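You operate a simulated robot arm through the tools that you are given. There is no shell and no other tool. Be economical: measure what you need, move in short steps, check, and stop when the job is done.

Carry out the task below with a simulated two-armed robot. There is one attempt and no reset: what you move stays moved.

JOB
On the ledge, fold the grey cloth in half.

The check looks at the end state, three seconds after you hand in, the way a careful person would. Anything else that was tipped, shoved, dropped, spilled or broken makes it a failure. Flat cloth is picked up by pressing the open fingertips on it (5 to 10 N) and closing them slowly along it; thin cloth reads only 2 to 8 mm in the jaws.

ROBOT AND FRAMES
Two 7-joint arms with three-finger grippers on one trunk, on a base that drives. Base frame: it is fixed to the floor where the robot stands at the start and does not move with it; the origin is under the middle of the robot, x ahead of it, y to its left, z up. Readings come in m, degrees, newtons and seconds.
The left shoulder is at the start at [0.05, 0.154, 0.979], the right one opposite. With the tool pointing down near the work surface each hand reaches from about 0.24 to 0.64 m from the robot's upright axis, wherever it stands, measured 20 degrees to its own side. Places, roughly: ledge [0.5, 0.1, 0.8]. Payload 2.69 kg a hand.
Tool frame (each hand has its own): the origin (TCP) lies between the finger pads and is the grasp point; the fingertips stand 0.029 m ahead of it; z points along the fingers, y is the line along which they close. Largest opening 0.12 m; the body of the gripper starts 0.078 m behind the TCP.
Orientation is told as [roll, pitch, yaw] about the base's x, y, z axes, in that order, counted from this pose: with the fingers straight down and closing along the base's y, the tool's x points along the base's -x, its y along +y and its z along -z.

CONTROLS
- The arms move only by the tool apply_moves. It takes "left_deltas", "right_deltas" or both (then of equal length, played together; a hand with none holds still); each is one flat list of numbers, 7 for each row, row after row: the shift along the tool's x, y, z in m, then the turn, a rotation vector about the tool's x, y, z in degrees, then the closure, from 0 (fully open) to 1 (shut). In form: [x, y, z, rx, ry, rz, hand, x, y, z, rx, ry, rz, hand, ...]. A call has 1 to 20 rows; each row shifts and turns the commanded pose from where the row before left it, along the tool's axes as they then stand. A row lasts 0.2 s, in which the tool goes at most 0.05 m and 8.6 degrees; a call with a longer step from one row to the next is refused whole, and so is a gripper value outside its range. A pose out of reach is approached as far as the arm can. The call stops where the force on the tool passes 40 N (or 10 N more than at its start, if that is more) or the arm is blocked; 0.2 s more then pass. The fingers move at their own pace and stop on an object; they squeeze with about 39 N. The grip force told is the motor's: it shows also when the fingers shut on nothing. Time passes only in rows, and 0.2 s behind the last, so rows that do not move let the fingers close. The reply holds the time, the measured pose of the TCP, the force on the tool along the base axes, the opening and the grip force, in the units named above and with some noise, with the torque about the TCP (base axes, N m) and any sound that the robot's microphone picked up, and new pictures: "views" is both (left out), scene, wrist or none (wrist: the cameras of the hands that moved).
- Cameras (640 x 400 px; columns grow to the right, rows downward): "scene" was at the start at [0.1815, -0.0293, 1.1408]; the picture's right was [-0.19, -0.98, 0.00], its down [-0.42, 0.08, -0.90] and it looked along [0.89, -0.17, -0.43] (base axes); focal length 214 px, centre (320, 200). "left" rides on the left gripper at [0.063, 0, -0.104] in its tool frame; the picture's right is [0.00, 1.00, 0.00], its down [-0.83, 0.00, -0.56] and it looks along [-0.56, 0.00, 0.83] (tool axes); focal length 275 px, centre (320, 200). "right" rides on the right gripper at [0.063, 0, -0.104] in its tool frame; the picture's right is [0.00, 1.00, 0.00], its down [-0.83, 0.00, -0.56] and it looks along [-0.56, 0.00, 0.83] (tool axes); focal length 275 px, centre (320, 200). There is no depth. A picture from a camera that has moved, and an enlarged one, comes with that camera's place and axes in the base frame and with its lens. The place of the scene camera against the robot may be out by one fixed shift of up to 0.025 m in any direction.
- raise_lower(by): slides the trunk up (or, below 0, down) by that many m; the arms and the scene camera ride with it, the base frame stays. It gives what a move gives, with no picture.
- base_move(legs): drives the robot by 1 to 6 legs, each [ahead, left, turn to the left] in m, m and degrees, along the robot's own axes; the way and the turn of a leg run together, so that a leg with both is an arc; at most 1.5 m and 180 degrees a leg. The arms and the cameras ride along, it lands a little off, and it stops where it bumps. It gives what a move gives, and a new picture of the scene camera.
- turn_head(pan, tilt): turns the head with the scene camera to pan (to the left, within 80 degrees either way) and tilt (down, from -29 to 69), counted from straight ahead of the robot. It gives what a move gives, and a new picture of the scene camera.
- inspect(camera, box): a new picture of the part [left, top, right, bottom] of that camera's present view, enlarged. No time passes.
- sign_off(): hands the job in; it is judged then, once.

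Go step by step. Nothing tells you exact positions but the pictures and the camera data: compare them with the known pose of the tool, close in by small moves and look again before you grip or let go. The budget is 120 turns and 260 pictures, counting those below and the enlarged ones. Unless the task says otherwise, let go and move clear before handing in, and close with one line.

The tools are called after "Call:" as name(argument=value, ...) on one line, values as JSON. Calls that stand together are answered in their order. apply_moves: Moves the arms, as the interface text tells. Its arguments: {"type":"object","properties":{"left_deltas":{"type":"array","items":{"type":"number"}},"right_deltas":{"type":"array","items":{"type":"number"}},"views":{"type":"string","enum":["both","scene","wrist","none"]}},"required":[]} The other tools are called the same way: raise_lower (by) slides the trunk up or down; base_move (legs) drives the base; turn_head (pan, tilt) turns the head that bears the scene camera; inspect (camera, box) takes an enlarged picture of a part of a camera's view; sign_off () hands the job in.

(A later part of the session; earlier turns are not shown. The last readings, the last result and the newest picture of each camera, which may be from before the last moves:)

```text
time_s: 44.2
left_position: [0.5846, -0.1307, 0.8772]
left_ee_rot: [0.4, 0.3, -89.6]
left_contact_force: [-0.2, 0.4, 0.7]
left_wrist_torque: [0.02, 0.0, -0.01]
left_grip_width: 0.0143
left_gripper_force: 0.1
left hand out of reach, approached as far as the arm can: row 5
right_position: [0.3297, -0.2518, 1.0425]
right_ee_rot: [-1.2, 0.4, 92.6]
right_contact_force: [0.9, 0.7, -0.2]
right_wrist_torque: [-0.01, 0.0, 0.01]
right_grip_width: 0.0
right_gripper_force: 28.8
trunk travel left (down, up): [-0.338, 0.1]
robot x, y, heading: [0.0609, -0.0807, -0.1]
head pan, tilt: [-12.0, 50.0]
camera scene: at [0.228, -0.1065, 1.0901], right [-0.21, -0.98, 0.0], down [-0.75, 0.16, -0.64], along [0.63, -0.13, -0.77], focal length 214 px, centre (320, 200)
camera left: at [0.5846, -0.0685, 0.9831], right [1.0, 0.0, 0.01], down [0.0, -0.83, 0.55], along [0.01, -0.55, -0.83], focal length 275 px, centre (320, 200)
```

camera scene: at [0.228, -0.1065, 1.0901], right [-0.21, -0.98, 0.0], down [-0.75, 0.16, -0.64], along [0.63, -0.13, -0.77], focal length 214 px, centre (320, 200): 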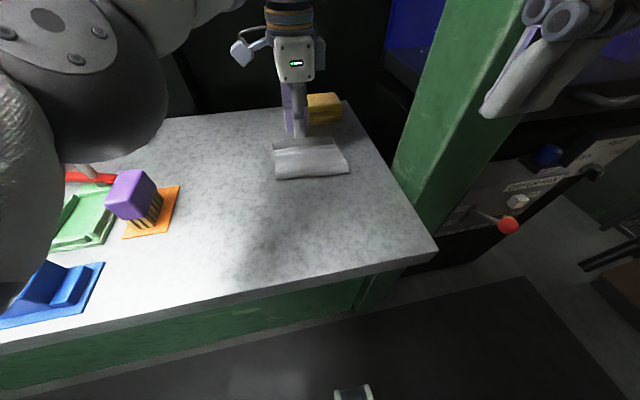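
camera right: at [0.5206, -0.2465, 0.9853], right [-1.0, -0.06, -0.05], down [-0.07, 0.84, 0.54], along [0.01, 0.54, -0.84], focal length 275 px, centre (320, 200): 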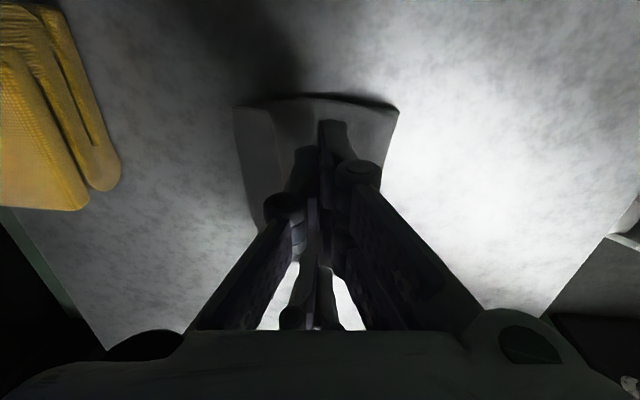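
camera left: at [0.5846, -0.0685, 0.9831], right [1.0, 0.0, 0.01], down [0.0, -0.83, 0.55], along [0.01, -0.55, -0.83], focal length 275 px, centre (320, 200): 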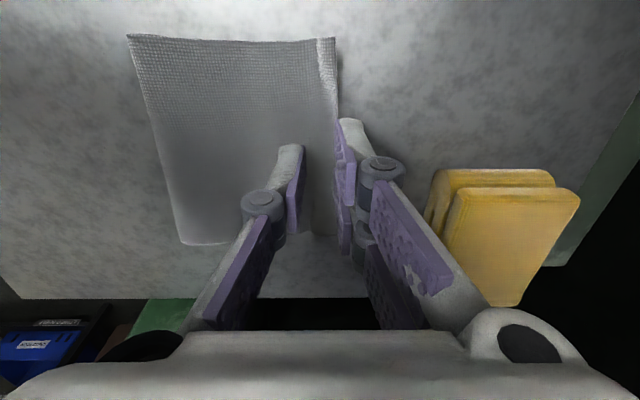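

The target is just out of reach, so I'll lift the hand, turn the base slightly right to bring the left shoulder forward, and come back.

Call:
apply_moves(left_deltas=[0, -0.02, -0.03, 0, 0, 0, 0.88, 0, -0.03, -0.03, 0, 0, 0, 0.88, 0, -0.03, -0.02, 0, 0, 0, 0.88], views="none")

Call:
base_move(legs=[[-0.005, 0, -12]])

```text
time_s: 45.0
left_position: [0.5008, -0.1375, 0.9542]
left_ee_rot: [0.4, 0.6, -90.0]
left_contact_force: [-0.7, -1.3, -0.3]
left_wrist_torque: [0.0, -0.03, 0.05]
left_grip_width: 0.0144
left_gripper_force: 0.0
right_position: [0.3282, -0.2523, 1.0417]
right_ee_rot: [-1.4, 0.6, 92.7]
right_contact_force: [0.3, -0.3, 0.8]
right_wrist_torque: [0.02, 0.0, 0.02]
right_grip_width: 0.0
right_gripper_force: 28.0
trunk travel left (down, up): [-0.338, 0.1]
robot x, y, heading: [0.0527, -0.0781, -0.2]
head pan, tilt: [-12.0, 50.0]
```

```text
time_s: 46.2
left_position: [0.4742, -0.2296, 0.9538]
left_ee_rot: [0.4, 0.7, -102.2]
left_contact_force: [0.5, -0.2, 0.1]
left_wrist_torque: [-0.03, -0.02, -0.01]
left_grip_width: 0.0142
left_gripper_force: 0.0
right_position: [0.2809, -0.3047, 1.0421]
right_ee_rot: [-1.4, 0.5, 80.6]
right_contact_force: [-0.2, -0.3, 0.2]
right_wrist_torque: [-0.01, -0.02, 0.02]
right_grip_width: 0.0001
right_gripper_force: 28.4
trunk travel left (down, up): [-0.338, 0.1]
robot x, y, heading: [0.0499, -0.0765, -12.1]
head pan, tilt: [-12.0, 50.0]
camera scene: at [0.216, -0.1384, 1.0901], right [-0.41, -0.91, 0.0], down [-0.7, 0.31, -0.64], along [0.59, -0.26, -0.77], focal length 214 px, centre (320, 200)
```

scene: 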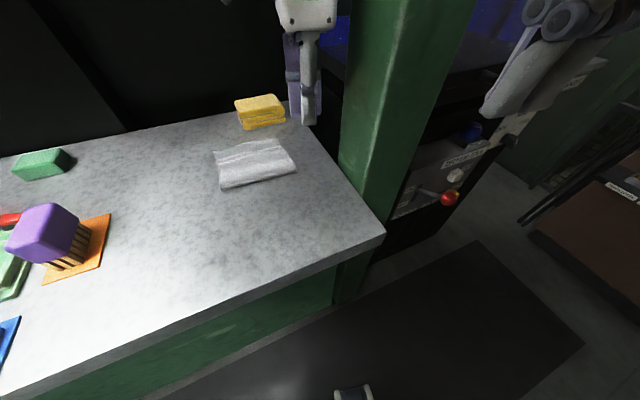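

The base has turned. I'll bring the left hand over the middle of the upper edge, with its yaw squared up again.

Call:
apply_moves(left_deltas=[0, 0, 0, 0, 0, -6.1, 0.88, 0, 0, 0, 0, 0, -6.1, 0.88, 0.0217, 0.0297, 0.0205, 0, 0, 0, 0.88, 0.0217, 0.0297, 0.0205, 0, 0, 0, 0.88, 0.0217, 0.0297, 0.0205, 0, 0, 0, 0.88, 0.0217, 0.0297, 0.0205, 0, 0, 0, 0.88, 0, 0, 0, 0, 0, 0, 0.88])

```text
time_s: 47.8
left_position: [0.5931, -0.1419, 0.8759]
left_ee_rot: [0.5, 0.6, -90.0]
left_contact_force: [0.2, 0.6, -0.5]
left_wrist_torque: [-0.02, 0.02, -0.02]
left_grip_width: 0.0144
left_gripper_force: 0.1
right_position: [0.2809, -0.3053, 1.0429]
right_ee_rot: [-1.4, 0.5, 80.5]
right_contact_force: [0.6, -0.6, 0.2]
right_wrist_torque: [-0.03, -0.01, 0.01]
right_grip_width: 0.0
right_gripper_force: 28.1
trunk travel left (down, up): [-0.338, 0.1]
robot x, y, heading: [0.0531, -0.0804, -12.3]
head pan, tilt: [-12.0, 50.0]
camera scene: at [0.2159, -0.1384, 1.0901], right [-0.41, -0.91, 0.0], down [-0.7, 0.31, -0.64], along [0.59, -0.26, -0.77], focal length 214 px, centre (320, 200)
camera left: at [0.5937, -0.0796, 0.981], right [1.0, -0.01, 0.01], down [-0.01, -0.84, 0.55], along [0.0, -0.55, -0.84], focal length 275 px, centre (320, 200)
```

scene: 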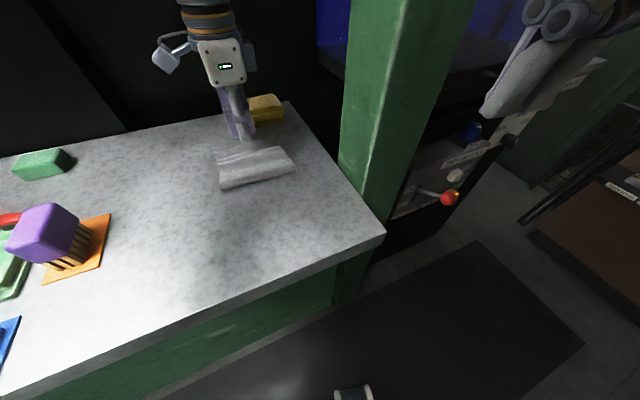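
left: 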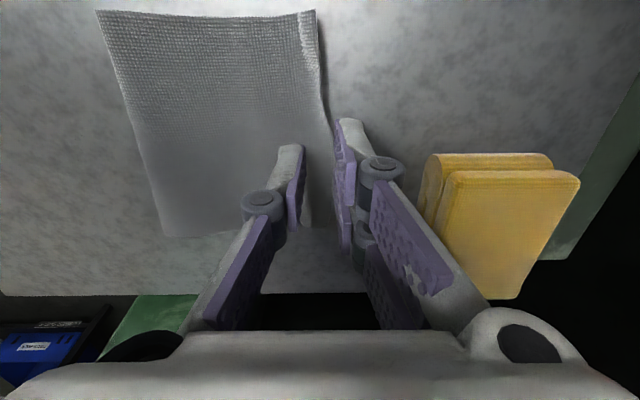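

Good alignment, and the gripper is clear of the sponge. Lowering now to press lightly.

Call:
apply_moves(left_deltas=[0, -0.002, 0.01, 0, 0, 0, 0.88, 0, 0, 0.01, 0, 0, 0, 0.88, 0, 0, 0.004, 0, 0, 0, 0.88, 0, 0, 0.002, 0, 0, 0, 0.88, 0, 0, 0, 0, 0, 0, 0.88], views="none")

Call:
apply_moves(left_deltas=[0, 0, 0.0015, 0, 0, 0, 0.88, 0, 0, 0, 0, 0, 0, 0.88], views="none")

```text
time_s: 49.0
left_position: [0.5918, -0.1413, 0.8492]
left_ee_rot: [0.6, 0.3, -90.1]
left_contact_force: [0.2, 0.4, 5.5]
left_wrist_torque: [-0.01, 0.05, 0.02]
left_grip_width: 0.0144
left_gripper_force: 0.1
right_position: [0.2823, -0.3044, 1.0413]
right_ee_rot: [-1.4, 0.4, 80.5]
right_contact_force: [-0.4, 0.0, -0.1]
right_wrist_torque: [0.01, 0.01, 0.0]
right_grip_width: 0.0001
right_gripper_force: 28.6
trunk travel left (down, up): [-0.338, 0.1]
robot x, y, heading: [0.0481, -0.0778, -12.2]
head pan, tilt: [-12.0, 50.0]
```

```text
time_s: 49.6
left_position: [0.5921, -0.1413, 0.8485]
left_ee_rot: [0.7, 0.4, -90.0]
left_contact_force: [-0.3, 0.0, 19.7]
left_wrist_torque: [-0.02, 0.18, 0.03]
left_grip_width: 0.0137
left_gripper_force: 0.0
right_position: [0.2814, -0.3053, 1.0427]
right_ee_rot: [-1.4, 0.6, 80.5]
right_contact_force: [0.0, 0.4, 0.4]
right_wrist_torque: [-0.01, 0.01, -0.03]
right_grip_width: 0.0
right_gripper_force: 28.4
trunk travel left (down, up): [-0.338, 0.1]
robot x, y, heading: [0.0521, -0.0787, -12.1]
head pan, tilt: [-12.0, 50.0]
```

Call:
apply_moves(left_deltas=[0, 0, -0.001, 0, 0, 0, 0.88, 0, 0, 0, 0, 0, 0, 0.9, 0, 0, 0, 0, 0, 0, 0.91, 0, 0, 0, 0, 0, 0, 0.92, 0, 0, 0, 0, 0, 0, 0.93, 0, 0, 0, 0, 0, 0, 0.94, 0, 0, 0, 0, 0, 0, 0.95, 0, 0, 0, 0, 0, 0, 0.96, 0, 0, 0, 0, 0, 0, 0.98, 0, 0, 0, 0, 0, 0, 1, 0, 0, 0, 0, 0, 0, 1, 0, -0.001, -0.005, 0, 0, 0, 1, 0, -0.001, -0.005, 0, 0, 0, 1], views="both")

Call:
inspect(camera="scene", box=[190, 115, 310, 195])

```text
time_s: 52.4
left_position: [0.5892, -0.141, 0.858]
left_ee_rot: [0.5, 0.5, -90.0]
left_contact_force: [0.1, -0.1, 0.0]
left_wrist_torque: [0.03, 0.03, 0.01]
left_grip_width: 0.0
left_gripper_force: 28.5
right_position: [0.2816, -0.3045, 1.0416]
right_ee_rot: [-1.4, 0.4, 80.4]
right_contact_force: [-0.2, 0.2, -0.8]
right_wrist_torque: [-0.02, 0.04, 0.0]
right_grip_width: 0.0001
right_gripper_force: 28.6
trunk travel left (down, up): [-0.338, 0.1]
robot x, y, heading: [0.0498, -0.0752, -12.1]
head pan, tilt: [-12.0, 50.0]
camera scene: at [0.2161, -0.1383, 1.09], right [-0.41, -0.91, 0.0], down [-0.7, 0.31, -0.64], along [0.59, -0.26, -0.77], focal length 214 px, centre (320, 200)
camera left: at [0.5902, -0.0788, 0.9634], right [1.0, -0.01, 0.01], down [-0.01, -0.84, 0.55], along [0.0, -0.55, -0.84], focal length 275 px, centre (320, 200)
```

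scene: 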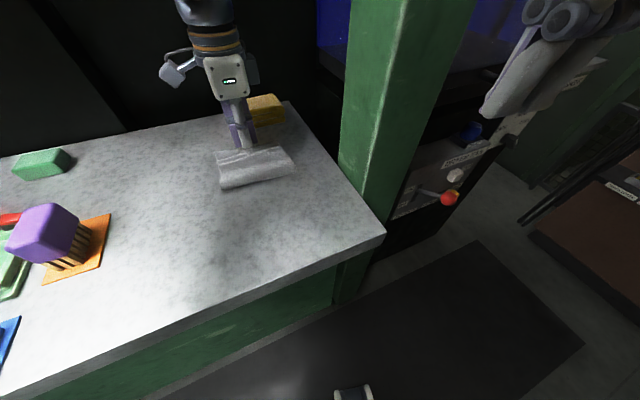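
left: 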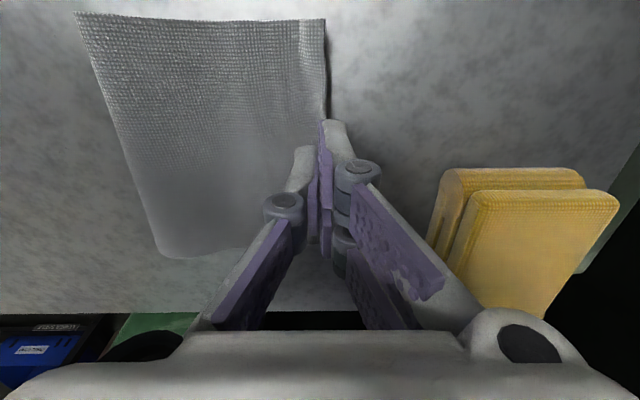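

```text
5.00 times, centred on (250, 155) of scene
camera zoom: at [0.2161, -0.1383, 1.09], right [-0.41, -0.91, 0.0], down [-0.7, 0.31, -0.64], along [0.59, -0.26, -0.77], focal length 1072 px, centre (670, 425)
```

zoom: 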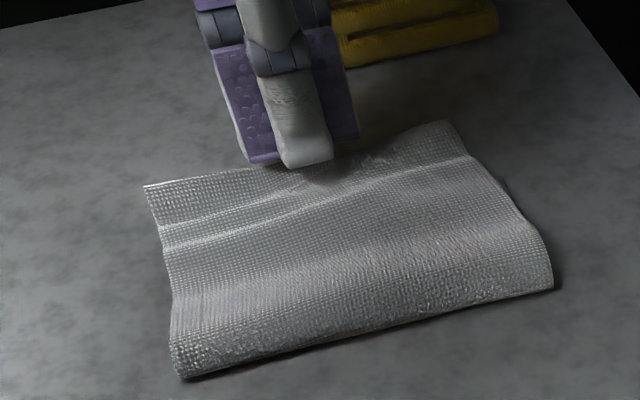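

That pinch slipped, though it did drag the edge back about 1 cm (now x ≈ 0.592). I'll re-grip with a wider bite that overlaps the edge more.

Call:
apply_moves(left_deltas=[0, -0.011, -0.002, 0, 0, 0, 0.81, 0, 0, 0.006, 0, 0, 0, 0.81, 0, 0, 0.004, 0, 0, 0, 0.81, 0, 0, 0, 0, 0, 0, 0.81], views="wrist")

```text
time_s: 53.4
left_position: [0.5788, -0.1407, 0.8506]
left_ee_rot: [0.7, 0.4, -90.0]
left_contact_force: [-1.5, -0.4, 7.6]
left_wrist_torque: [0.0, 0.15, 0.0]
left_grip_width: 0.0228
left_gripper_force: 0.1
right_position: [0.281, -0.3048, 1.0413]
right_ee_rot: [-1.4, 0.4, 80.5]
right_contact_force: [-0.4, 0.0, 0.3]
right_wrist_torque: [0.0, 0.01, -0.01]
right_grip_width: 0.0
right_gripper_force: 28.2
trunk travel left (down, up): [-0.338, 0.1]
robot x, y, heading: [0.0526, -0.0754, -12.2]
head pan, tilt: [-12.0, 50.0]
camera left: at [0.5793, -0.0787, 0.9561], right [1.0, -0.01, 0.01], down [-0.01, -0.84, 0.55], along [0.01, -0.55, -0.84], focal length 275 px, centre (320, 200)
```

left: 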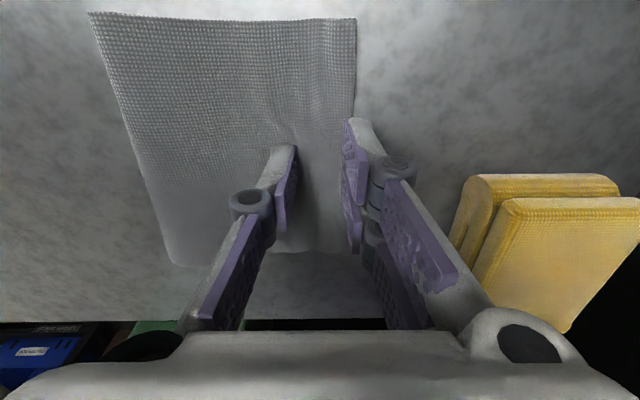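

Call:
apply_moves(left_deltas=[0, 0, 0.001, 0, 0, 0, 0.82, 0, 0, 0, 0, 0, 0, 0.84, 0, 0, 0, 0, 0, 0, 0.86, 0, 0, 0, 0, 0, 0, 0.88, 0, 0, 0, 0, 0, 0, 0.9, 0, 0, 0, 0, 0, 0, 0.92, 0, 0, 0, 0, 0, 0, 0.94, 0, 0, 0, 0, 0, 0, 0.96, 0, 0, 0, 0, 0, 0, 0.98, 0, 0, 0, 0, 0, 0, 1, 0, 0, 0, 0, 0, 0, 1], views="wrist")

Call:
inspect(camera="scene", box=[190, 115, 310, 195])

```text
time_s: 55.8
left_position: [0.579, -0.1418, 0.8482]
left_ee_rot: [0.5, 0.5, -90.0]
left_contact_force: [0.6, 0.6, 6.6]
left_wrist_torque: [0.04, 0.08, 0.01]
left_grip_width: 0.0032
left_gripper_force: 35.1
right_position: [0.2821, -0.3038, 1.0427]
right_ee_rot: [-1.5, 0.5, 80.5]
right_contact_force: [0.1, -0.2, 0.1]
right_wrist_torque: [-0.03, 0.0, -0.01]
right_grip_width: 0.0
right_gripper_force: 28.5
trunk travel left (down, up): [-0.338, 0.1]
robot x, y, heading: [0.0524, -0.0811, -12.2]
head pan, tilt: [-12.0, 50.0]
camera left: at [0.5792, -0.0787, 0.9542], right [1.0, -0.01, 0.01], down [-0.01, -0.84, 0.55], along [0.0, -0.55, -0.84], focal length 275 px, centre (320, 200)
```

left: 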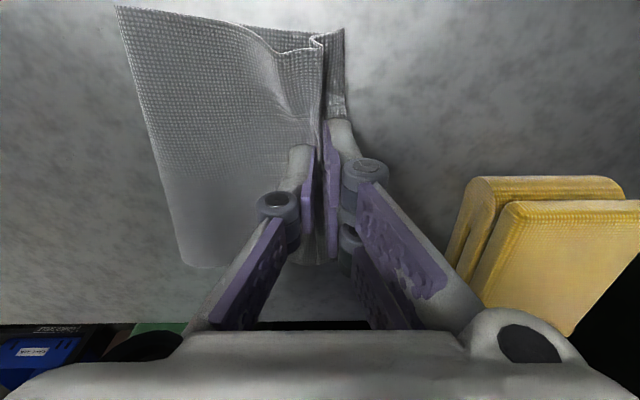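

```text
5.00 times, centred on (250, 155) of scene
camera zoom: at [0.2157, -0.1383, 1.0901], right [-0.41, -0.91, 0.0], down [-0.7, 0.31, -0.64], along [0.59, -0.26, -0.77], focal length 1072 px, centre (670, 425)
```

zoom: 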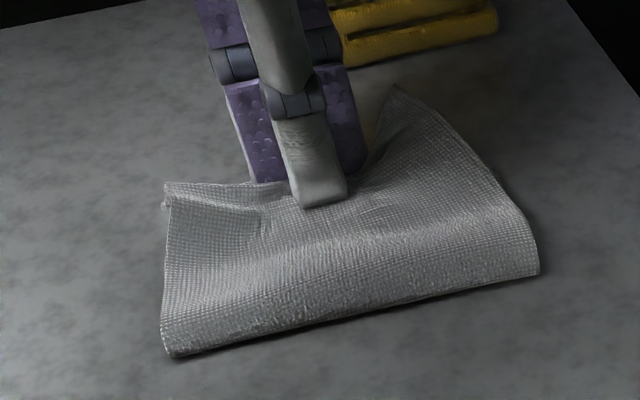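

The ridge is now gripped (3 mm). I'll lift a little and shift about 2.5 cm back toward the robot.

Call:
apply_moves(left_deltas=[0, -0.002, -0.005, 0, 0, 0, 1, 0, -0.003, -0.005, 0, 0, 0, 1, 0, -0.005, -0.003, 0, 0, 0, 1, 0, -0.005, 0, 0, 0, 0, 1, 0, -0.005, 0, 0, 0, 0, 1, 0, -0.005, 0, 0, 0, 0, 1], views="wrist")

Call:
inspect(camera="scene", box=[190, 115, 310, 195])

```text
time_s: 57.2
left_position: [0.5539, -0.1403, 0.8619]
left_ee_rot: [0.5, 0.5, -89.9]
left_contact_force: [0.3, 0.3, 1.8]
left_wrist_torque: [0.02, 0.07, 0.02]
left_grip_width: 0.002
left_gripper_force: 30.3
right_position: [0.2815, -0.3047, 1.0426]
right_ee_rot: [-1.4, 0.4, 80.5]
right_contact_force: [0.0, 0.1, 0.0]
right_wrist_torque: [-0.02, 0.01, 0.02]
right_grip_width: 0.0001
right_gripper_force: 27.9
trunk travel left (down, up): [-0.338, 0.1]
robot x, y, heading: [0.0532, -0.0778, -12.2]
head pan, tilt: [-12.0, 50.0]
camera left: at [0.5541, -0.0788, 0.9673], right [1.0, -0.01, 0.01], down [-0.01, -0.84, 0.55], along [0.0, -0.55, -0.84], focal length 275 px, centre (320, 200)
```

left: 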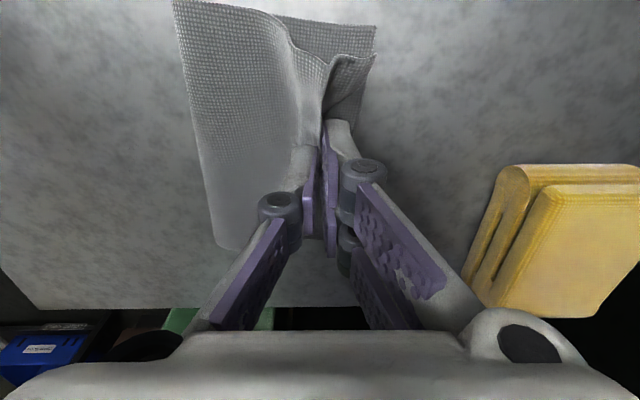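

```text
5.00 times, centred on (250, 155) of scene
camera zoom: at [0.216, -0.1383, 1.0901], right [-0.41, -0.91, 0.0], down [-0.7, 0.31, -0.64], along [0.59, -0.26, -0.77], focal length 1072 px, centre (670, 425)
```

zoom: 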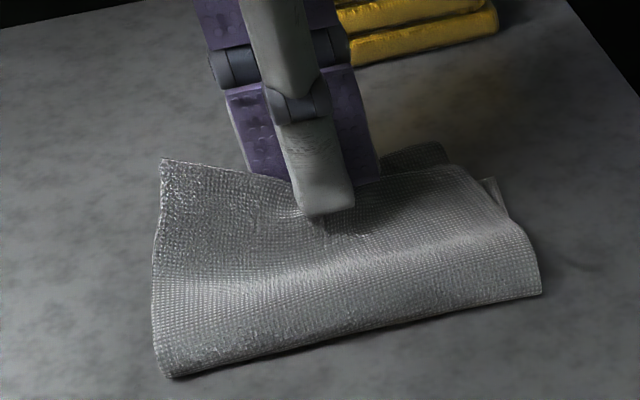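

The upper layer is held and the lower layer stays put, with its far edge visible. I'll lower and release.

Call:
apply_moves(left_deltas=[0, 0, 0.005, 0, 0, 0, 1, 0, 0, 0.004, 0, 0, 0, 1, 0, 0, 0, 0, 0, 0, 0.92, 0, 0, 0, 0, 0, 0, 0.85, 0, 0, 0, 0, 0, 0, 0.8, 0, 0, -0.005, 0, 0, 0, 0.75, 0, 0, -0.01, 0, 0, 0, 0.75, 0, 0, -0.02, 0, 0, 0, 0.75, 0, -0.02, -0.03, 0, 0, 0, 0.75, 0, -0.03, -0.03, 0, 0, 0, 0.75, 0, -0.045, 0, 0, 0, 0, 0.75], views="wrist")

Call:
inspect(camera="scene", box=[190, 115, 310, 195])

Call:
inspect(camera="left", box=[280, 30, 520, 200])

```text
time_s: 59.6
left_position: [0.4565, -0.1417, 0.9485]
left_ee_rot: [0.7, 0.5, -90.1]
left_contact_force: [0.4, -0.1, 0.7]
left_wrist_torque: [0.02, -0.03, -0.03]
left_grip_width: 0.0301
left_gripper_force: 0.1
right_position: [0.2813, -0.305, 1.0418]
right_ee_rot: [-1.4, 0.6, 80.5]
right_contact_force: [0.2, -0.4, 0.1]
right_wrist_torque: [0.0, -0.01, -0.01]
right_grip_width: 0.0
right_gripper_force: 28.8
trunk travel left (down, up): [-0.338, 0.1]
robot x, y, heading: [0.0539, -0.0781, -12.4]
head pan, tilt: [-12.0, 50.0]
camera left: at [0.4574, -0.0799, 1.0534], right [1.0, -0.01, 0.01], down [-0.01, -0.84, 0.55], along [0.01, -0.55, -0.84], focal length 275 px, centre (320, 200)
```

left: 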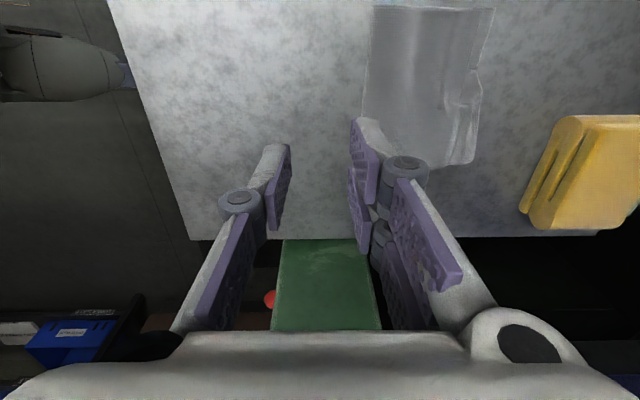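

```text
5.00 times, centred on (250, 155) of scene
camera zoom: at [0.2157, -0.1382, 1.0901], right [-0.41, -0.91, 0.0], down [-0.7, 0.31, -0.64], along [0.59, -0.26, -0.77], focal length 1072 px, centre (670, 425)
```

zoom: 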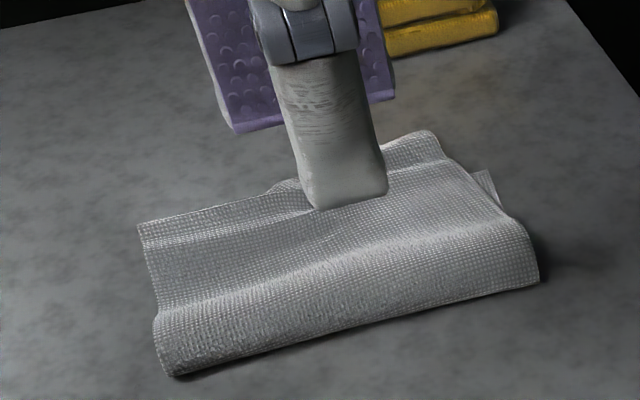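

```text
2.35 times, centred on (400, 115) of left
camera zoom: at [0.4574, -0.0799, 1.0534], right [1.0, -0.01, 0.01], down [-0.01, -0.84, 0.55], along [0.01, -0.55, -0.84], focal length 648 px, centre (132, 400)
```

zoom: 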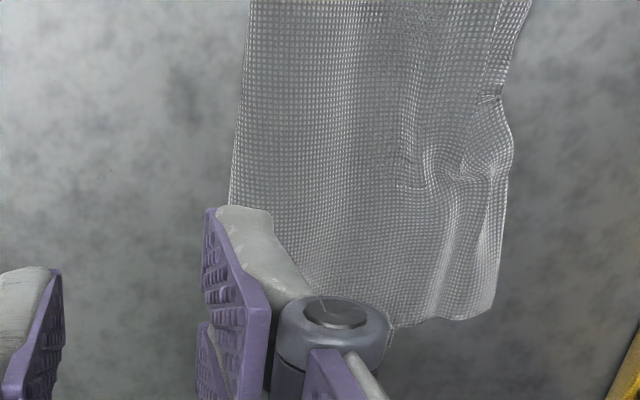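

Call:
apply_moves(left_deltas=[0.035, 0, -0.015, 0, 0, 0, 0.75, 0.035, 0, -0.02, 0, 0, 0, 0.75, 0.01, -0.03, 0, 0, 0, 0, 0.75], views="wrist")

Call:
inspect(camera="scene", box=[190, 115, 310, 195])

Call:
inspect(camera="left", box=[340, 60, 540, 220])

```text
time_s: 60.4
left_position: [0.4278, -0.0639, 0.9828]
left_ee_rot: [0.6, 0.6, -90.0]
left_contact_force: [-0.7, 0.0, -0.5]
left_wrist_torque: [0.0, 0.0, 0.0]
left_grip_width: 0.03
left_gripper_force: 0.0
right_position: [0.2821, -0.304, 1.0431]
right_ee_rot: [-1.4, 0.5, 80.5]
right_contact_force: [0.1, 0.7, 0.5]
right_wrist_torque: [0.01, 0.0, -0.07]
right_grip_width: 0.0004
right_gripper_force: 28.6
trunk travel left (down, up): [-0.338, 0.1]
robot x, y, heading: [0.0504, -0.0773, -12.3]
head pan, tilt: [-12.0, 50.0]
camera left: at [0.4281, -0.0004, 1.0888], right [1.0, -0.01, 0.01], down [-0.01, -0.84, 0.55], along [0.01, -0.55, -0.84], focal length 275 px, centre (320, 200)
```

left: 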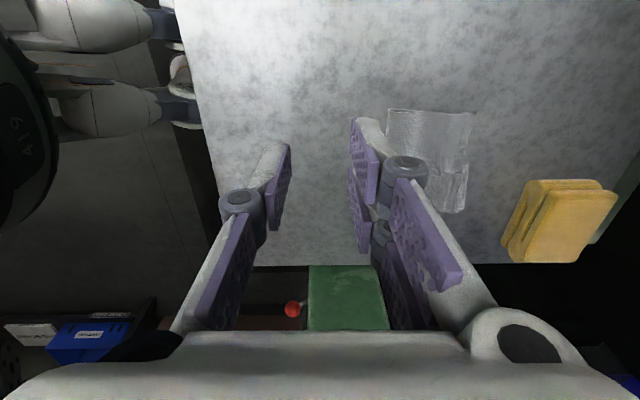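

```text
5.00 times, centred on (250, 155) of scene
camera zoom: at [0.2158, -0.1382, 1.0901], right [-0.41, -0.91, 0.0], down [-0.7, 0.31, -0.64], along [0.59, -0.26, -0.77], focal length 1072 px, centre (670, 425)
```

zoom: 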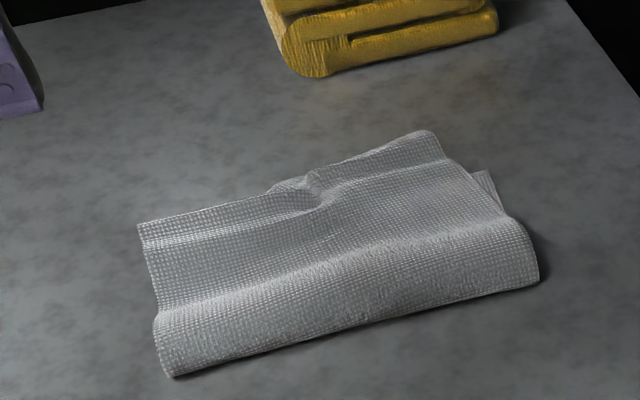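

```text
2.50 times, centred on (440, 140) of left
camera zoom: at [0.4281, -0.0004, 1.0888], right [1.0, -0.01, 0.01], down [-0.01, -0.84, 0.55], along [0.01, -0.55, -0.84], focal length 688 px, centre (20, 350)
```

zoom: 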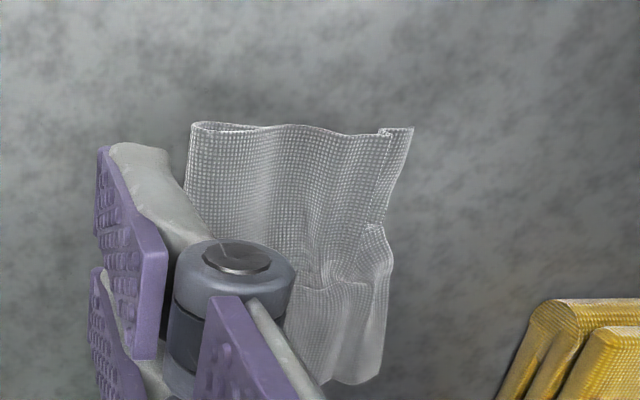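

The left side is close, but the upper right corner overshoots the lower by about 4 cm, so the fold is skewed. I'll re-grip the upper edge at the right corner and bring it back.

Call:
apply_moves(left_deltas=[-0.0242, 0.029, 0.0222, 0, 0, 0, 0.81, -0.0242, 0.029, 0.0222, 0, 0, 0, 0.81, -0.0242, 0.029, 0.0222, 0, 0, 0, 0.81, -0.0242, 0.029, 0.0222, 0, 0, 0, 0.81, -0.0242, 0.029, 0.0192, 0, 0, 0, 0.81, 0, 0, 0, 0, 0, 0, 0.81])

Call:
inspect(camera="left", box=[220, 60, 420, 260])

```text
time_s: 61.8
left_position: [0.5734, -0.1832, 0.874]
left_ee_rot: [0.6, 0.5, -90.1]
left_contact_force: [-0.4, 0.1, 0.2]
left_wrist_torque: [0.01, 0.04, -0.01]
left_grip_width: 0.0231
left_gripper_force: 0.0
right_position: [0.2823, -0.3045, 1.0424]
right_ee_rot: [-1.2, 0.5, 80.6]
right_contact_force: [0.3, 0.2, 0.4]
right_wrist_torque: [0.04, 0.0, 0.0]
right_grip_width: 0.0002
right_gripper_force: 28.5
trunk travel left (down, up): [-0.338, 0.1]
robot x, y, heading: [0.0524, -0.0772, -12.2]
head pan, tilt: [-12.0, 50.0]
camera scene: at [0.2159, -0.1381, 1.0901], right [-0.41, -0.91, 0.0], down [-0.7, 0.31, -0.64], along [0.59, -0.26, -0.77], focal length 214 px, centre (320, 200)
camera left: at [0.5742, -0.1205, 0.9797], right [1.0, -0.01, 0.01], down [-0.01, -0.84, 0.55], along [0.0, -0.55, -0.84], focal length 275 px, centre (320, 200)
```

scene: 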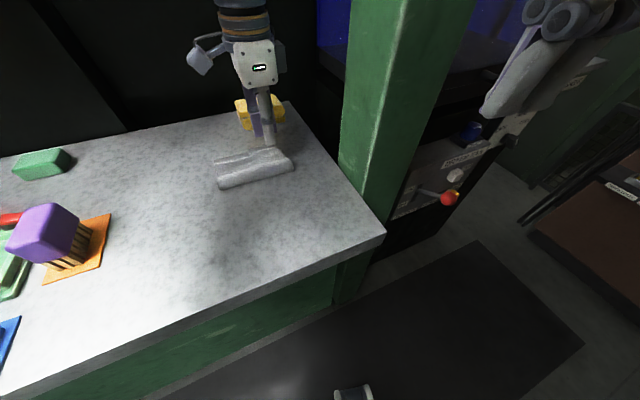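
left: 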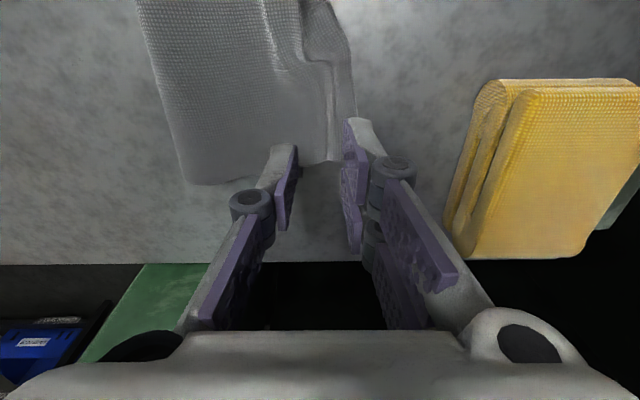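

```text
2.00 times, centred on (320, 160) of left
camera zoom: at [0.5742, -0.1205, 0.9797], right [1.0, -0.01, 0.01], down [-0.01, -0.84, 0.55], along [0.0, -0.55, -0.84], focal length 551 px, centre (320, 280)
```

zoom: 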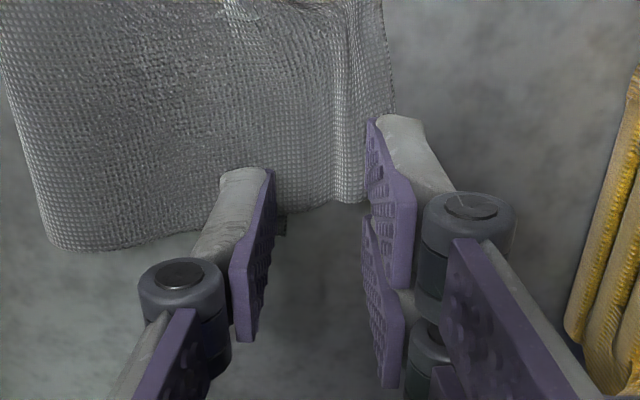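

Call:
apply_moves(left_deltas=[0, 0.003, 0.01, 0, 0, 0, 0.81, 0, 0, 0.01, 0, 0, 0, 0.81, 0, 0, 0.004, 0, 0, 0, 0.81, 0, 0, 0.0015, 0, 0, 0, 0.81, 0, 0, 0, 0, 0, 0, 0.81], views="wrist")

```text
time_s: 63.0
left_position: [0.5777, -0.1817, 0.8504]
left_ee_rot: [0.7, 0.3, -90.0]
left_contact_force: [-0.4, 0.8, 13.9]
left_wrist_torque: [-0.08, 0.28, 0.02]
left_grip_width: 0.0226
left_gripper_force: 0.0
right_position: [0.281, -0.3047, 1.043]
right_ee_rot: [-1.4, 0.5, 80.5]
right_contact_force: [-0.6, 0.2, -0.2]
right_wrist_torque: [-0.02, 0.01, -0.01]
right_grip_width: 0.0
right_gripper_force: 28.0
trunk travel left (down, up): [-0.338, 0.1]
robot x, y, heading: [0.0551, -0.0785, -12.1]
head pan, tilt: [-12.0, 50.0]
camera left: at [0.5769, -0.1199, 0.956], right [1.0, -0.01, 0.01], down [-0.01, -0.83, 0.55], along [0.01, -0.55, -0.83], focal length 275 px, centre (320, 200)
```

left: 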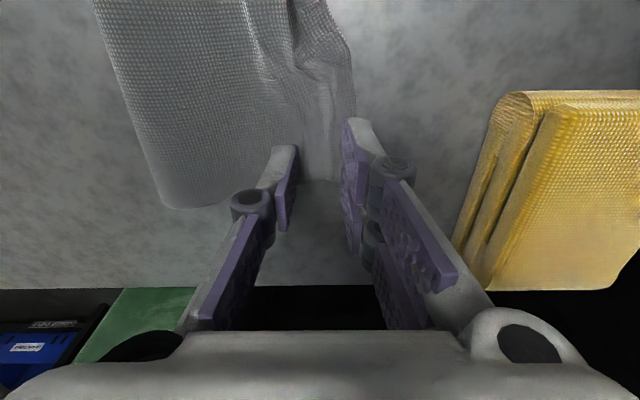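

Call:
apply_moves(left_deltas=[0, 0, 0.0003, 0, 0, 0, 0.82, 0, 0, 0, 0, 0, 0, 0.84, 0, 0, 0, 0, 0, 0, 0.86, 0, 0, 0, 0, 0, 0, 0.88, 0, 0, 0, 0, 0, 0, 0.9, 0, 0, 0, 0, 0, 0, 0.92, 0, 0, 0, 0, 0, 0, 0.94, 0, 0, 0, 0, 0, 0, 0.96, 0, 0, 0, 0, 0, 0, 0.98, 0, 0, 0, 0, 0, 0, 1, 0, 0, 0, 0, 0, 0, 1, 0, -0.003, -0.006, 0, 0, 0, 1, 0, -0.003, -0.006, 0, 0, 0, 1], views="wrist")

Call:
inspect(camera="scene", box=[190, 115, 310, 195])

```text
time_s: 65.8
left_position: [0.5707, -0.1828, 0.8602]
left_ee_rot: [0.4, 0.5, -90.1]
left_contact_force: [-0.6, 0.6, 2.0]
left_wrist_torque: [0.0, 0.16, -0.02]
left_grip_width: 0.0013
left_gripper_force: 31.9
right_position: [0.2818, -0.3047, 1.0418]
right_ee_rot: [-1.3, 0.6, 80.5]
right_contact_force: [0.3, -0.9, 0.4]
right_wrist_torque: [-0.01, -0.01, -0.01]
right_grip_width: 0.0
right_gripper_force: 27.9
trunk travel left (down, up): [-0.338, 0.1]
robot x, y, heading: [0.0563, -0.0775, -12.1]
head pan, tilt: [-12.0, 50.0]
camera left: at [0.5712, -0.1203, 0.966], right [1.0, -0.01, 0.01], down [-0.01, -0.84, 0.55], along [0.0, -0.55, -0.84], focal length 275 px, centre (320, 200)
```

left: 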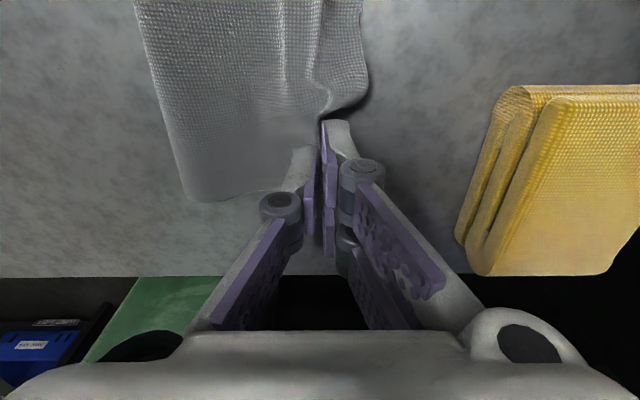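

```text
5.00 times, centred on (250, 155) of scene
camera zoom: at [0.216, -0.1383, 1.09], right [-0.41, -0.91, 0.0], down [-0.7, 0.31, -0.64], along [0.59, -0.26, -0.77], focal length 1072 px, centre (670, 425)
```

zoom: 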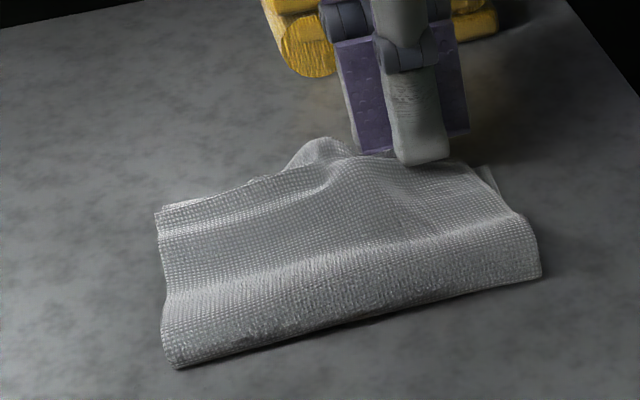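

The right corner is held. I'll lift it and roll it back toward the robot, then lay it down at the lower layer's corner so the crease re-forms farther back.

Call:
apply_moves(left_deltas=[0, -0.006, -0.01, 0, 0, 0, 1, 0, -0.008, -0.01, 0, 0, 0, 1, 0, -0.01, -0.01, 0, 0, 0, 1, -0.002, -0.01, -0.005, 0, 0, 0, 1, -0.002, -0.01, 0, 0, 0, 0, 1, -0.002, -0.01, 0, 0, 0, 0, 1, 0, 0, 0, 0, 0, 0, 1], views="wrist")

Call:
inspect(camera="scene", box=[190, 115, 310, 195])

```text
time_s: 67.4
left_position: [0.5155, -0.1882, 0.895]
left_ee_rot: [0.5, 0.5, -90.0]
left_contact_force: [-0.4, 0.4, -0.2]
left_wrist_torque: [-0.01, 0.01, 0.03]
left_grip_width: 0.0
left_gripper_force: 28.4
right_position: [0.2806, -0.3048, 1.0427]
right_ee_rot: [-1.3, 0.5, 80.5]
right_contact_force: [-1.0, 0.1, 0.0]
right_wrist_torque: [-0.02, 0.01, 0.01]
right_grip_width: 0.0003
right_gripper_force: 28.6
trunk travel left (down, up): [-0.338, 0.1]
robot x, y, heading: [0.0487, -0.0772, -12.1]
head pan, tilt: [-12.0, 50.0]
camera left: at [0.5164, -0.1262, 1.0006], right [1.0, -0.01, 0.01], down [-0.01, -0.84, 0.55], along [0.0, -0.55, -0.84], focal length 275 px, centre (320, 200)
```

left: 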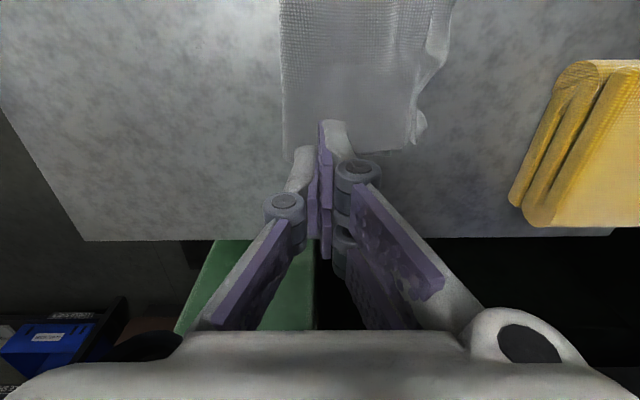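

```text
5.00 times, centred on (250, 155) of scene
camera zoom: at [0.2162, -0.1383, 1.09], right [-0.41, -0.91, 0.0], down [-0.7, 0.31, -0.64], along [0.59, -0.26, -0.77], focal length 1072 px, centre (670, 425)
```

zoom: 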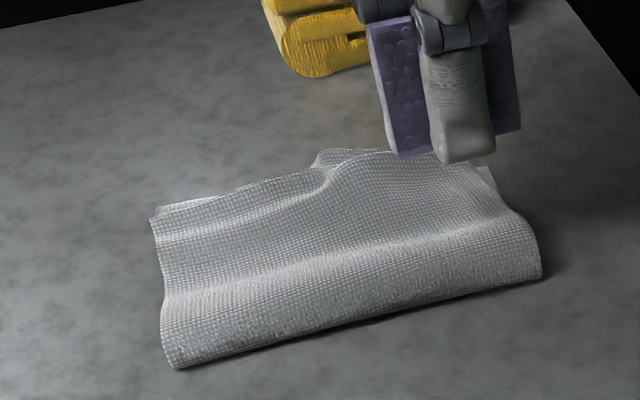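

The grip slipped off partway. I'll move away and look at the current state.

Call:
apply_moves(left_deltas=[0.03, -0.02, -0.03, 0, 0, 0, 0.81, 0.035, -0.025, -0.02, 0, 0, 0, 0.81, 0.035, -0.025, -0.02, 0, 0, 0, 0.81, 0.02, -0.03, -0.01, 0, 0, 0, 0.81], views="wrist")

Call:
inspect(camera="scene", box=[200, 125, 310, 195])

Call:
inspect(camera="left", box=[350, 70, 530, 220])

```text
time_s: 68.4
left_position: [0.4153, -0.0682, 0.9764]
left_ee_rot: [0.7, 0.5, -90.0]
left_contact_force: [-0.7, 0.6, 0.6]
left_wrist_torque: [-0.01, 0.0, 0.0]
left_grip_width: 0.0228
left_gripper_force: 0.2
right_position: [0.2809, -0.305, 1.0427]
right_ee_rot: [-1.4, 0.5, 80.5]
right_contact_force: [0.5, -0.6, 0.5]
right_wrist_torque: [0.02, 0.0, 0.04]
right_grip_width: 0.0
right_gripper_force: 28.7
trunk travel left (down, up): [-0.338, 0.1]
robot x, y, heading: [0.0536, -0.0788, -12.4]
head pan, tilt: [-12.0, 50.0]
camera left: at [0.4157, -0.0056, 1.0808], right [1.0, -0.01, 0.01], down [-0.01, -0.84, 0.55], along [0.01, -0.55, -0.84], focal length 275 px, centre (320, 200)
```

left: 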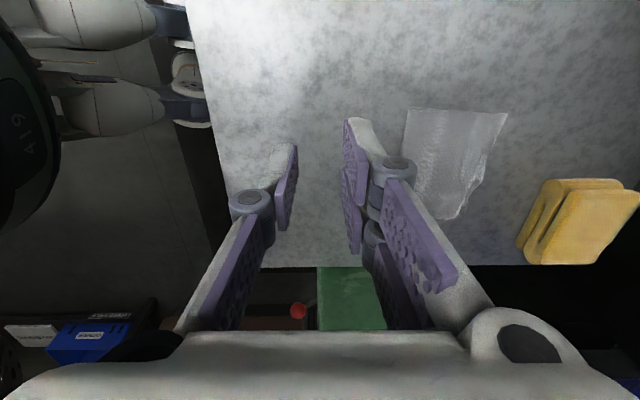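

```text
5.71 times, centred on (255, 160) of scene
camera zoom: at [0.2158, -0.1381, 1.0901], right [-0.41, -0.91, 0.0], down [-0.7, 0.31, -0.64], along [0.59, -0.26, -0.77], focal length 1226 px, centre (691, 429)
```

zoom: 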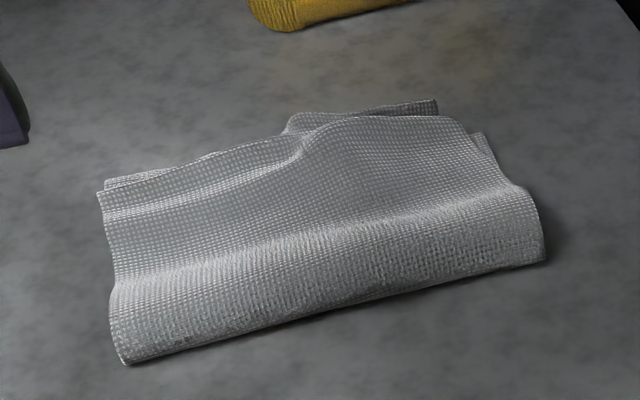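

```text
2.67 times, centred on (440, 145) of left
camera zoom: at [0.4157, -0.0056, 1.0808], right [1.0, -0.01, 0.01], down [-0.01, -0.84, 0.55], along [0.01, -0.55, -0.84], focal length 734 px, centre (0, 347)
```

zoom: 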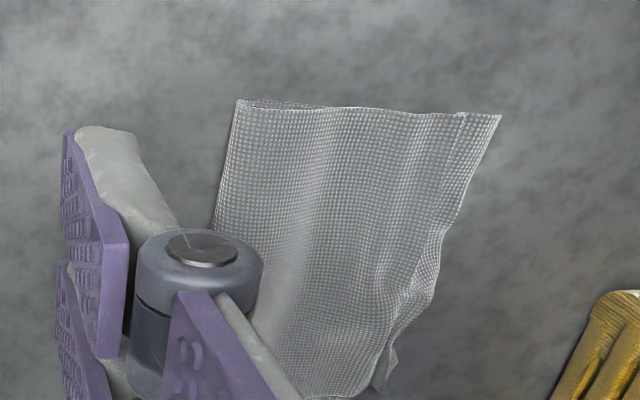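

The layers are now nearly aligned on the left and middle, with a hump along the right part of the upper layer. That hump is a natural ridge of the upper layer alone, so I'll pinch it and shift the right side back.

Call:
apply_moves(left_deltas=[-0.0223, 0.0286, 0.02, 0, 0, 0, 0.78, -0.0223, 0.0286, 0.02, 0, 0, 0, 0.78, -0.0223, 0.0286, 0.02, 0, 0, 0, 0.78, -0.0223, 0.0286, 0.02, 0, 0, 0, 0.78, -0.0223, 0.0286, 0.02, 0, 0, 0, 0.78, 0, 0, 0, 0, 0, 0, 0.78], views="wrist")

Call:
inspect(camera="left", box=[220, 60, 420, 260])

```text
time_s: 69.8
left_position: [0.5592, -0.1788, 0.8752]
left_ee_rot: [0.6, 0.5, -90.2]
left_contact_force: [-0.2, -0.6, 0.1]
left_wrist_torque: [0.02, -0.03, -0.01]
left_grip_width: 0.0265
left_gripper_force: 0.2
right_position: [0.2813, -0.3032, 1.042]
right_ee_rot: [-1.3, 0.5, 80.6]
right_contact_force: [1.2, -0.6, 0.3]
right_wrist_torque: [0.0, -0.01, 0.0]
right_grip_width: 0.0002
right_gripper_force: 28.6
trunk travel left (down, up): [-0.338, 0.1]
robot x, y, heading: [0.0531, -0.0786, -12.2]
head pan, tilt: [-12.0, 50.0]
camera left: at [0.5598, -0.1171, 0.9806], right [1.0, -0.01, 0.01], down [-0.01, -0.84, 0.55], along [0.0, -0.55, -0.84], focal length 275 px, centre (320, 200)
```

left: 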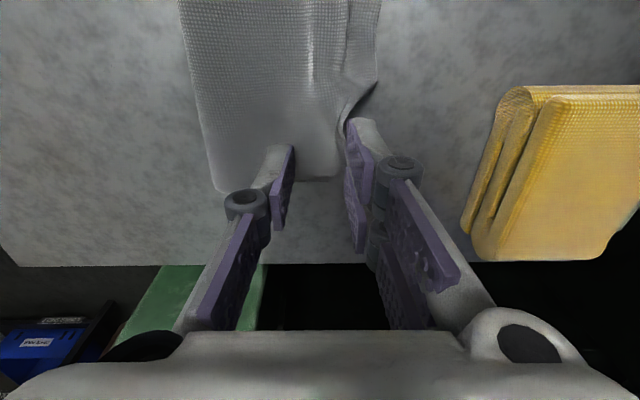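

```text
2.00 times, centred on (320, 160) of left
camera zoom: at [0.5598, -0.1171, 0.9806], right [1.0, -0.01, 0.01], down [-0.01, -0.84, 0.55], along [0.0, -0.55, -0.84], focal length 551 px, centre (320, 280)
```

zoom: 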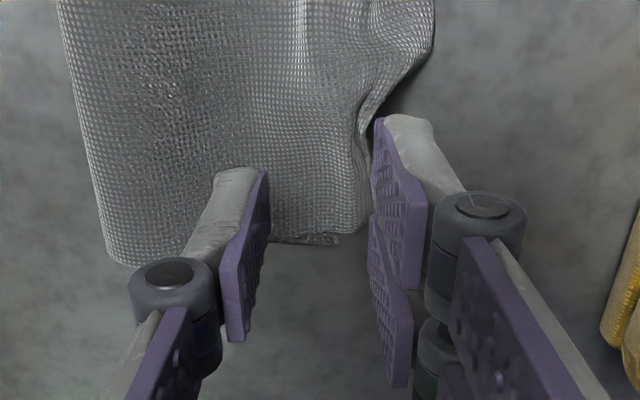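

Call:
apply_moves(left_deltas=[0, 0.007, 0.008, 0, 0, 0, 0.78, 0, 0, 0.008, 0, 0, 0, 0.78, 0, 0, 0.006, 0, 0, 0, 0.78, 0, 0, 0.003, 0, 0, 0, 0.78, 0, 0, 0, 0, 0, 0, 0.78], views="wrist")

Call:
inspect(camera="left", box=[220, 60, 420, 260])

```text
time_s: 71.0
left_position: [0.5676, -0.1805, 0.8495]
left_ee_rot: [0.7, 0.4, -90.1]
left_contact_force: [0.8, -0.1, 2.4]
left_wrist_torque: [-0.03, 0.01, 0.0]
left_grip_width: 0.0262
left_gripper_force: 0.0
right_position: [0.2804, -0.3043, 1.043]
right_ee_rot: [-1.3, 0.6, 80.5]
right_contact_force: [-2.0, 0.1, -0.2]
right_wrist_torque: [-0.01, 0.0, 0.04]
right_grip_width: 0.0002
right_gripper_force: 27.8
trunk travel left (down, up): [-0.338, 0.1]
robot x, y, heading: [0.0498, -0.0764, -12.2]
head pan, tilt: [-12.0, 50.0]
camera left: at [0.5672, -0.1173, 0.9561], right [1.0, -0.01, 0.01], down [-0.01, -0.84, 0.55], along [0.01, -0.55, -0.84], focal length 275 px, centre (320, 200)
```

left: 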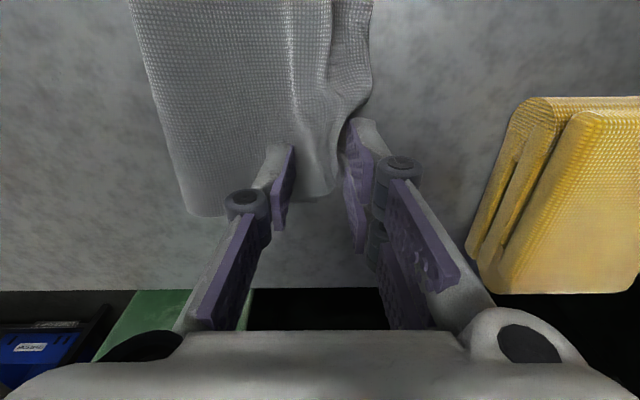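

```text
2.00 times, centred on (320, 160) of left
camera zoom: at [0.5672, -0.1173, 0.9561], right [1.0, -0.01, 0.01], down [-0.01, -0.84, 0.55], along [0.01, -0.55, -0.84], focal length 551 px, centre (320, 280)
```

zoom: 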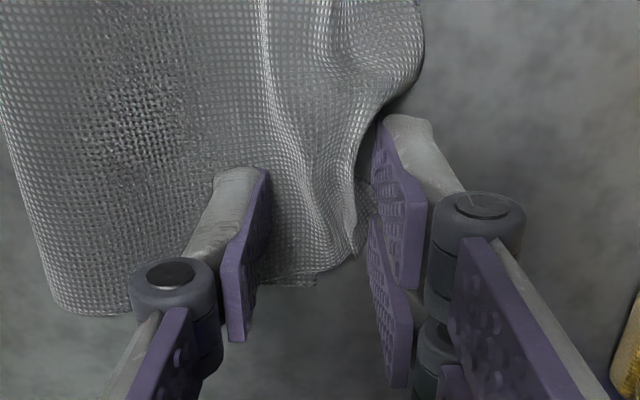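

The hump sits neatly between the fingers. I'm closing slowly.

Call:
apply_moves(left_deltas=[0, 0, 0, 0, 0, 0, 0.8, 0, 0, 0, 0, 0, 0, 0.82, 0, 0, 0, 0, 0, 0, 0.84, 0, 0, 0, 0, 0, 0, 0.86, 0, 0, 0, 0, 0, 0, 0.88, 0, 0, 0, 0, 0, 0, 0.9, 0, 0, 0, 0, 0, 0, 0.92, 0, 0, 0, 0, 0, 0, 0.94, 0, 0, 0, 0, 0, 0, 0.97, 0, 0, 0, 0, 0, 0, 1, 0, 0, 0, 0, 0, 0, 1, 0, 0, -0.006, 0, 0, 0, 1, 0, 0, -0.006, 0, 0, 0, 1], views="wrist")

Call:
inspect(camera="scene", box=[190, 115, 310, 195])

```text
time_s: 73.8
left_position: [0.5665, -0.18, 0.8622]
left_ee_rot: [0.5, 0.3, -90.1]
left_contact_force: [0.9, -0.5, 0.1]
left_wrist_torque: [0.02, -0.04, -0.01]
left_grip_width: 0.0036
left_gripper_force: 34.3
right_position: [0.282, -0.3043, 1.0428]
right_ee_rot: [-1.4, 0.5, 80.5]
right_contact_force: [-0.5, 0.4, 0.6]
right_wrist_torque: [-0.04, 0.0, 0.0]
right_grip_width: 0.0002
right_gripper_force: 28.5
trunk travel left (down, up): [-0.338, 0.1]
robot x, y, heading: [0.0485, -0.0778, -12.2]
head pan, tilt: [-12.0, 50.0]
camera left: at [0.5668, -0.1173, 0.9681], right [1.0, -0.01, 0.01], down [-0.01, -0.84, 0.55], along [0.0, -0.55, -0.84], focal length 275 px, centre (320, 200)
```

left: 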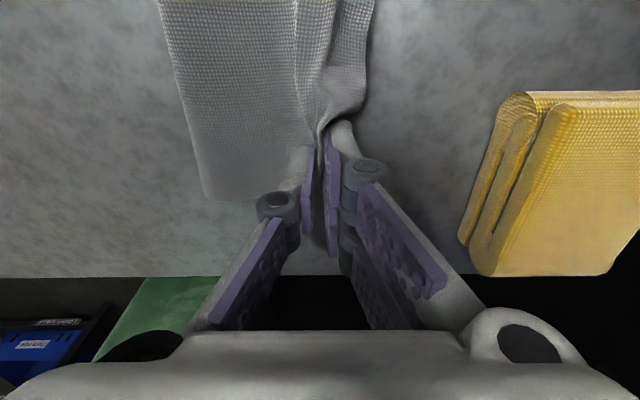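

```text
5.00 times, centred on (250, 155) of scene
camera zoom: at [0.2161, -0.1383, 1.0901], right [-0.41, -0.91, 0.0], down [-0.7, 0.31, -0.64], along [0.59, -0.26, -0.77], focal length 1072 px, centre (670, 425)
```

zoom: 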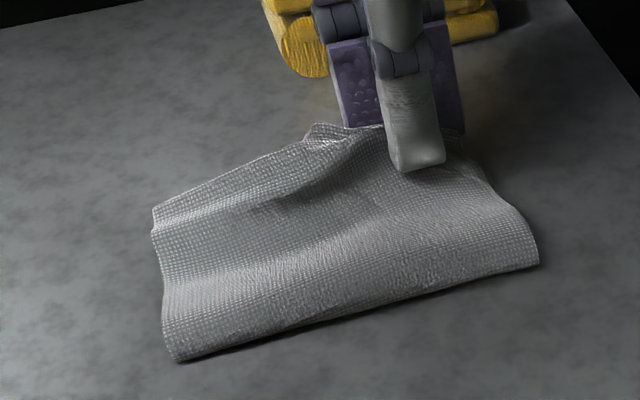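

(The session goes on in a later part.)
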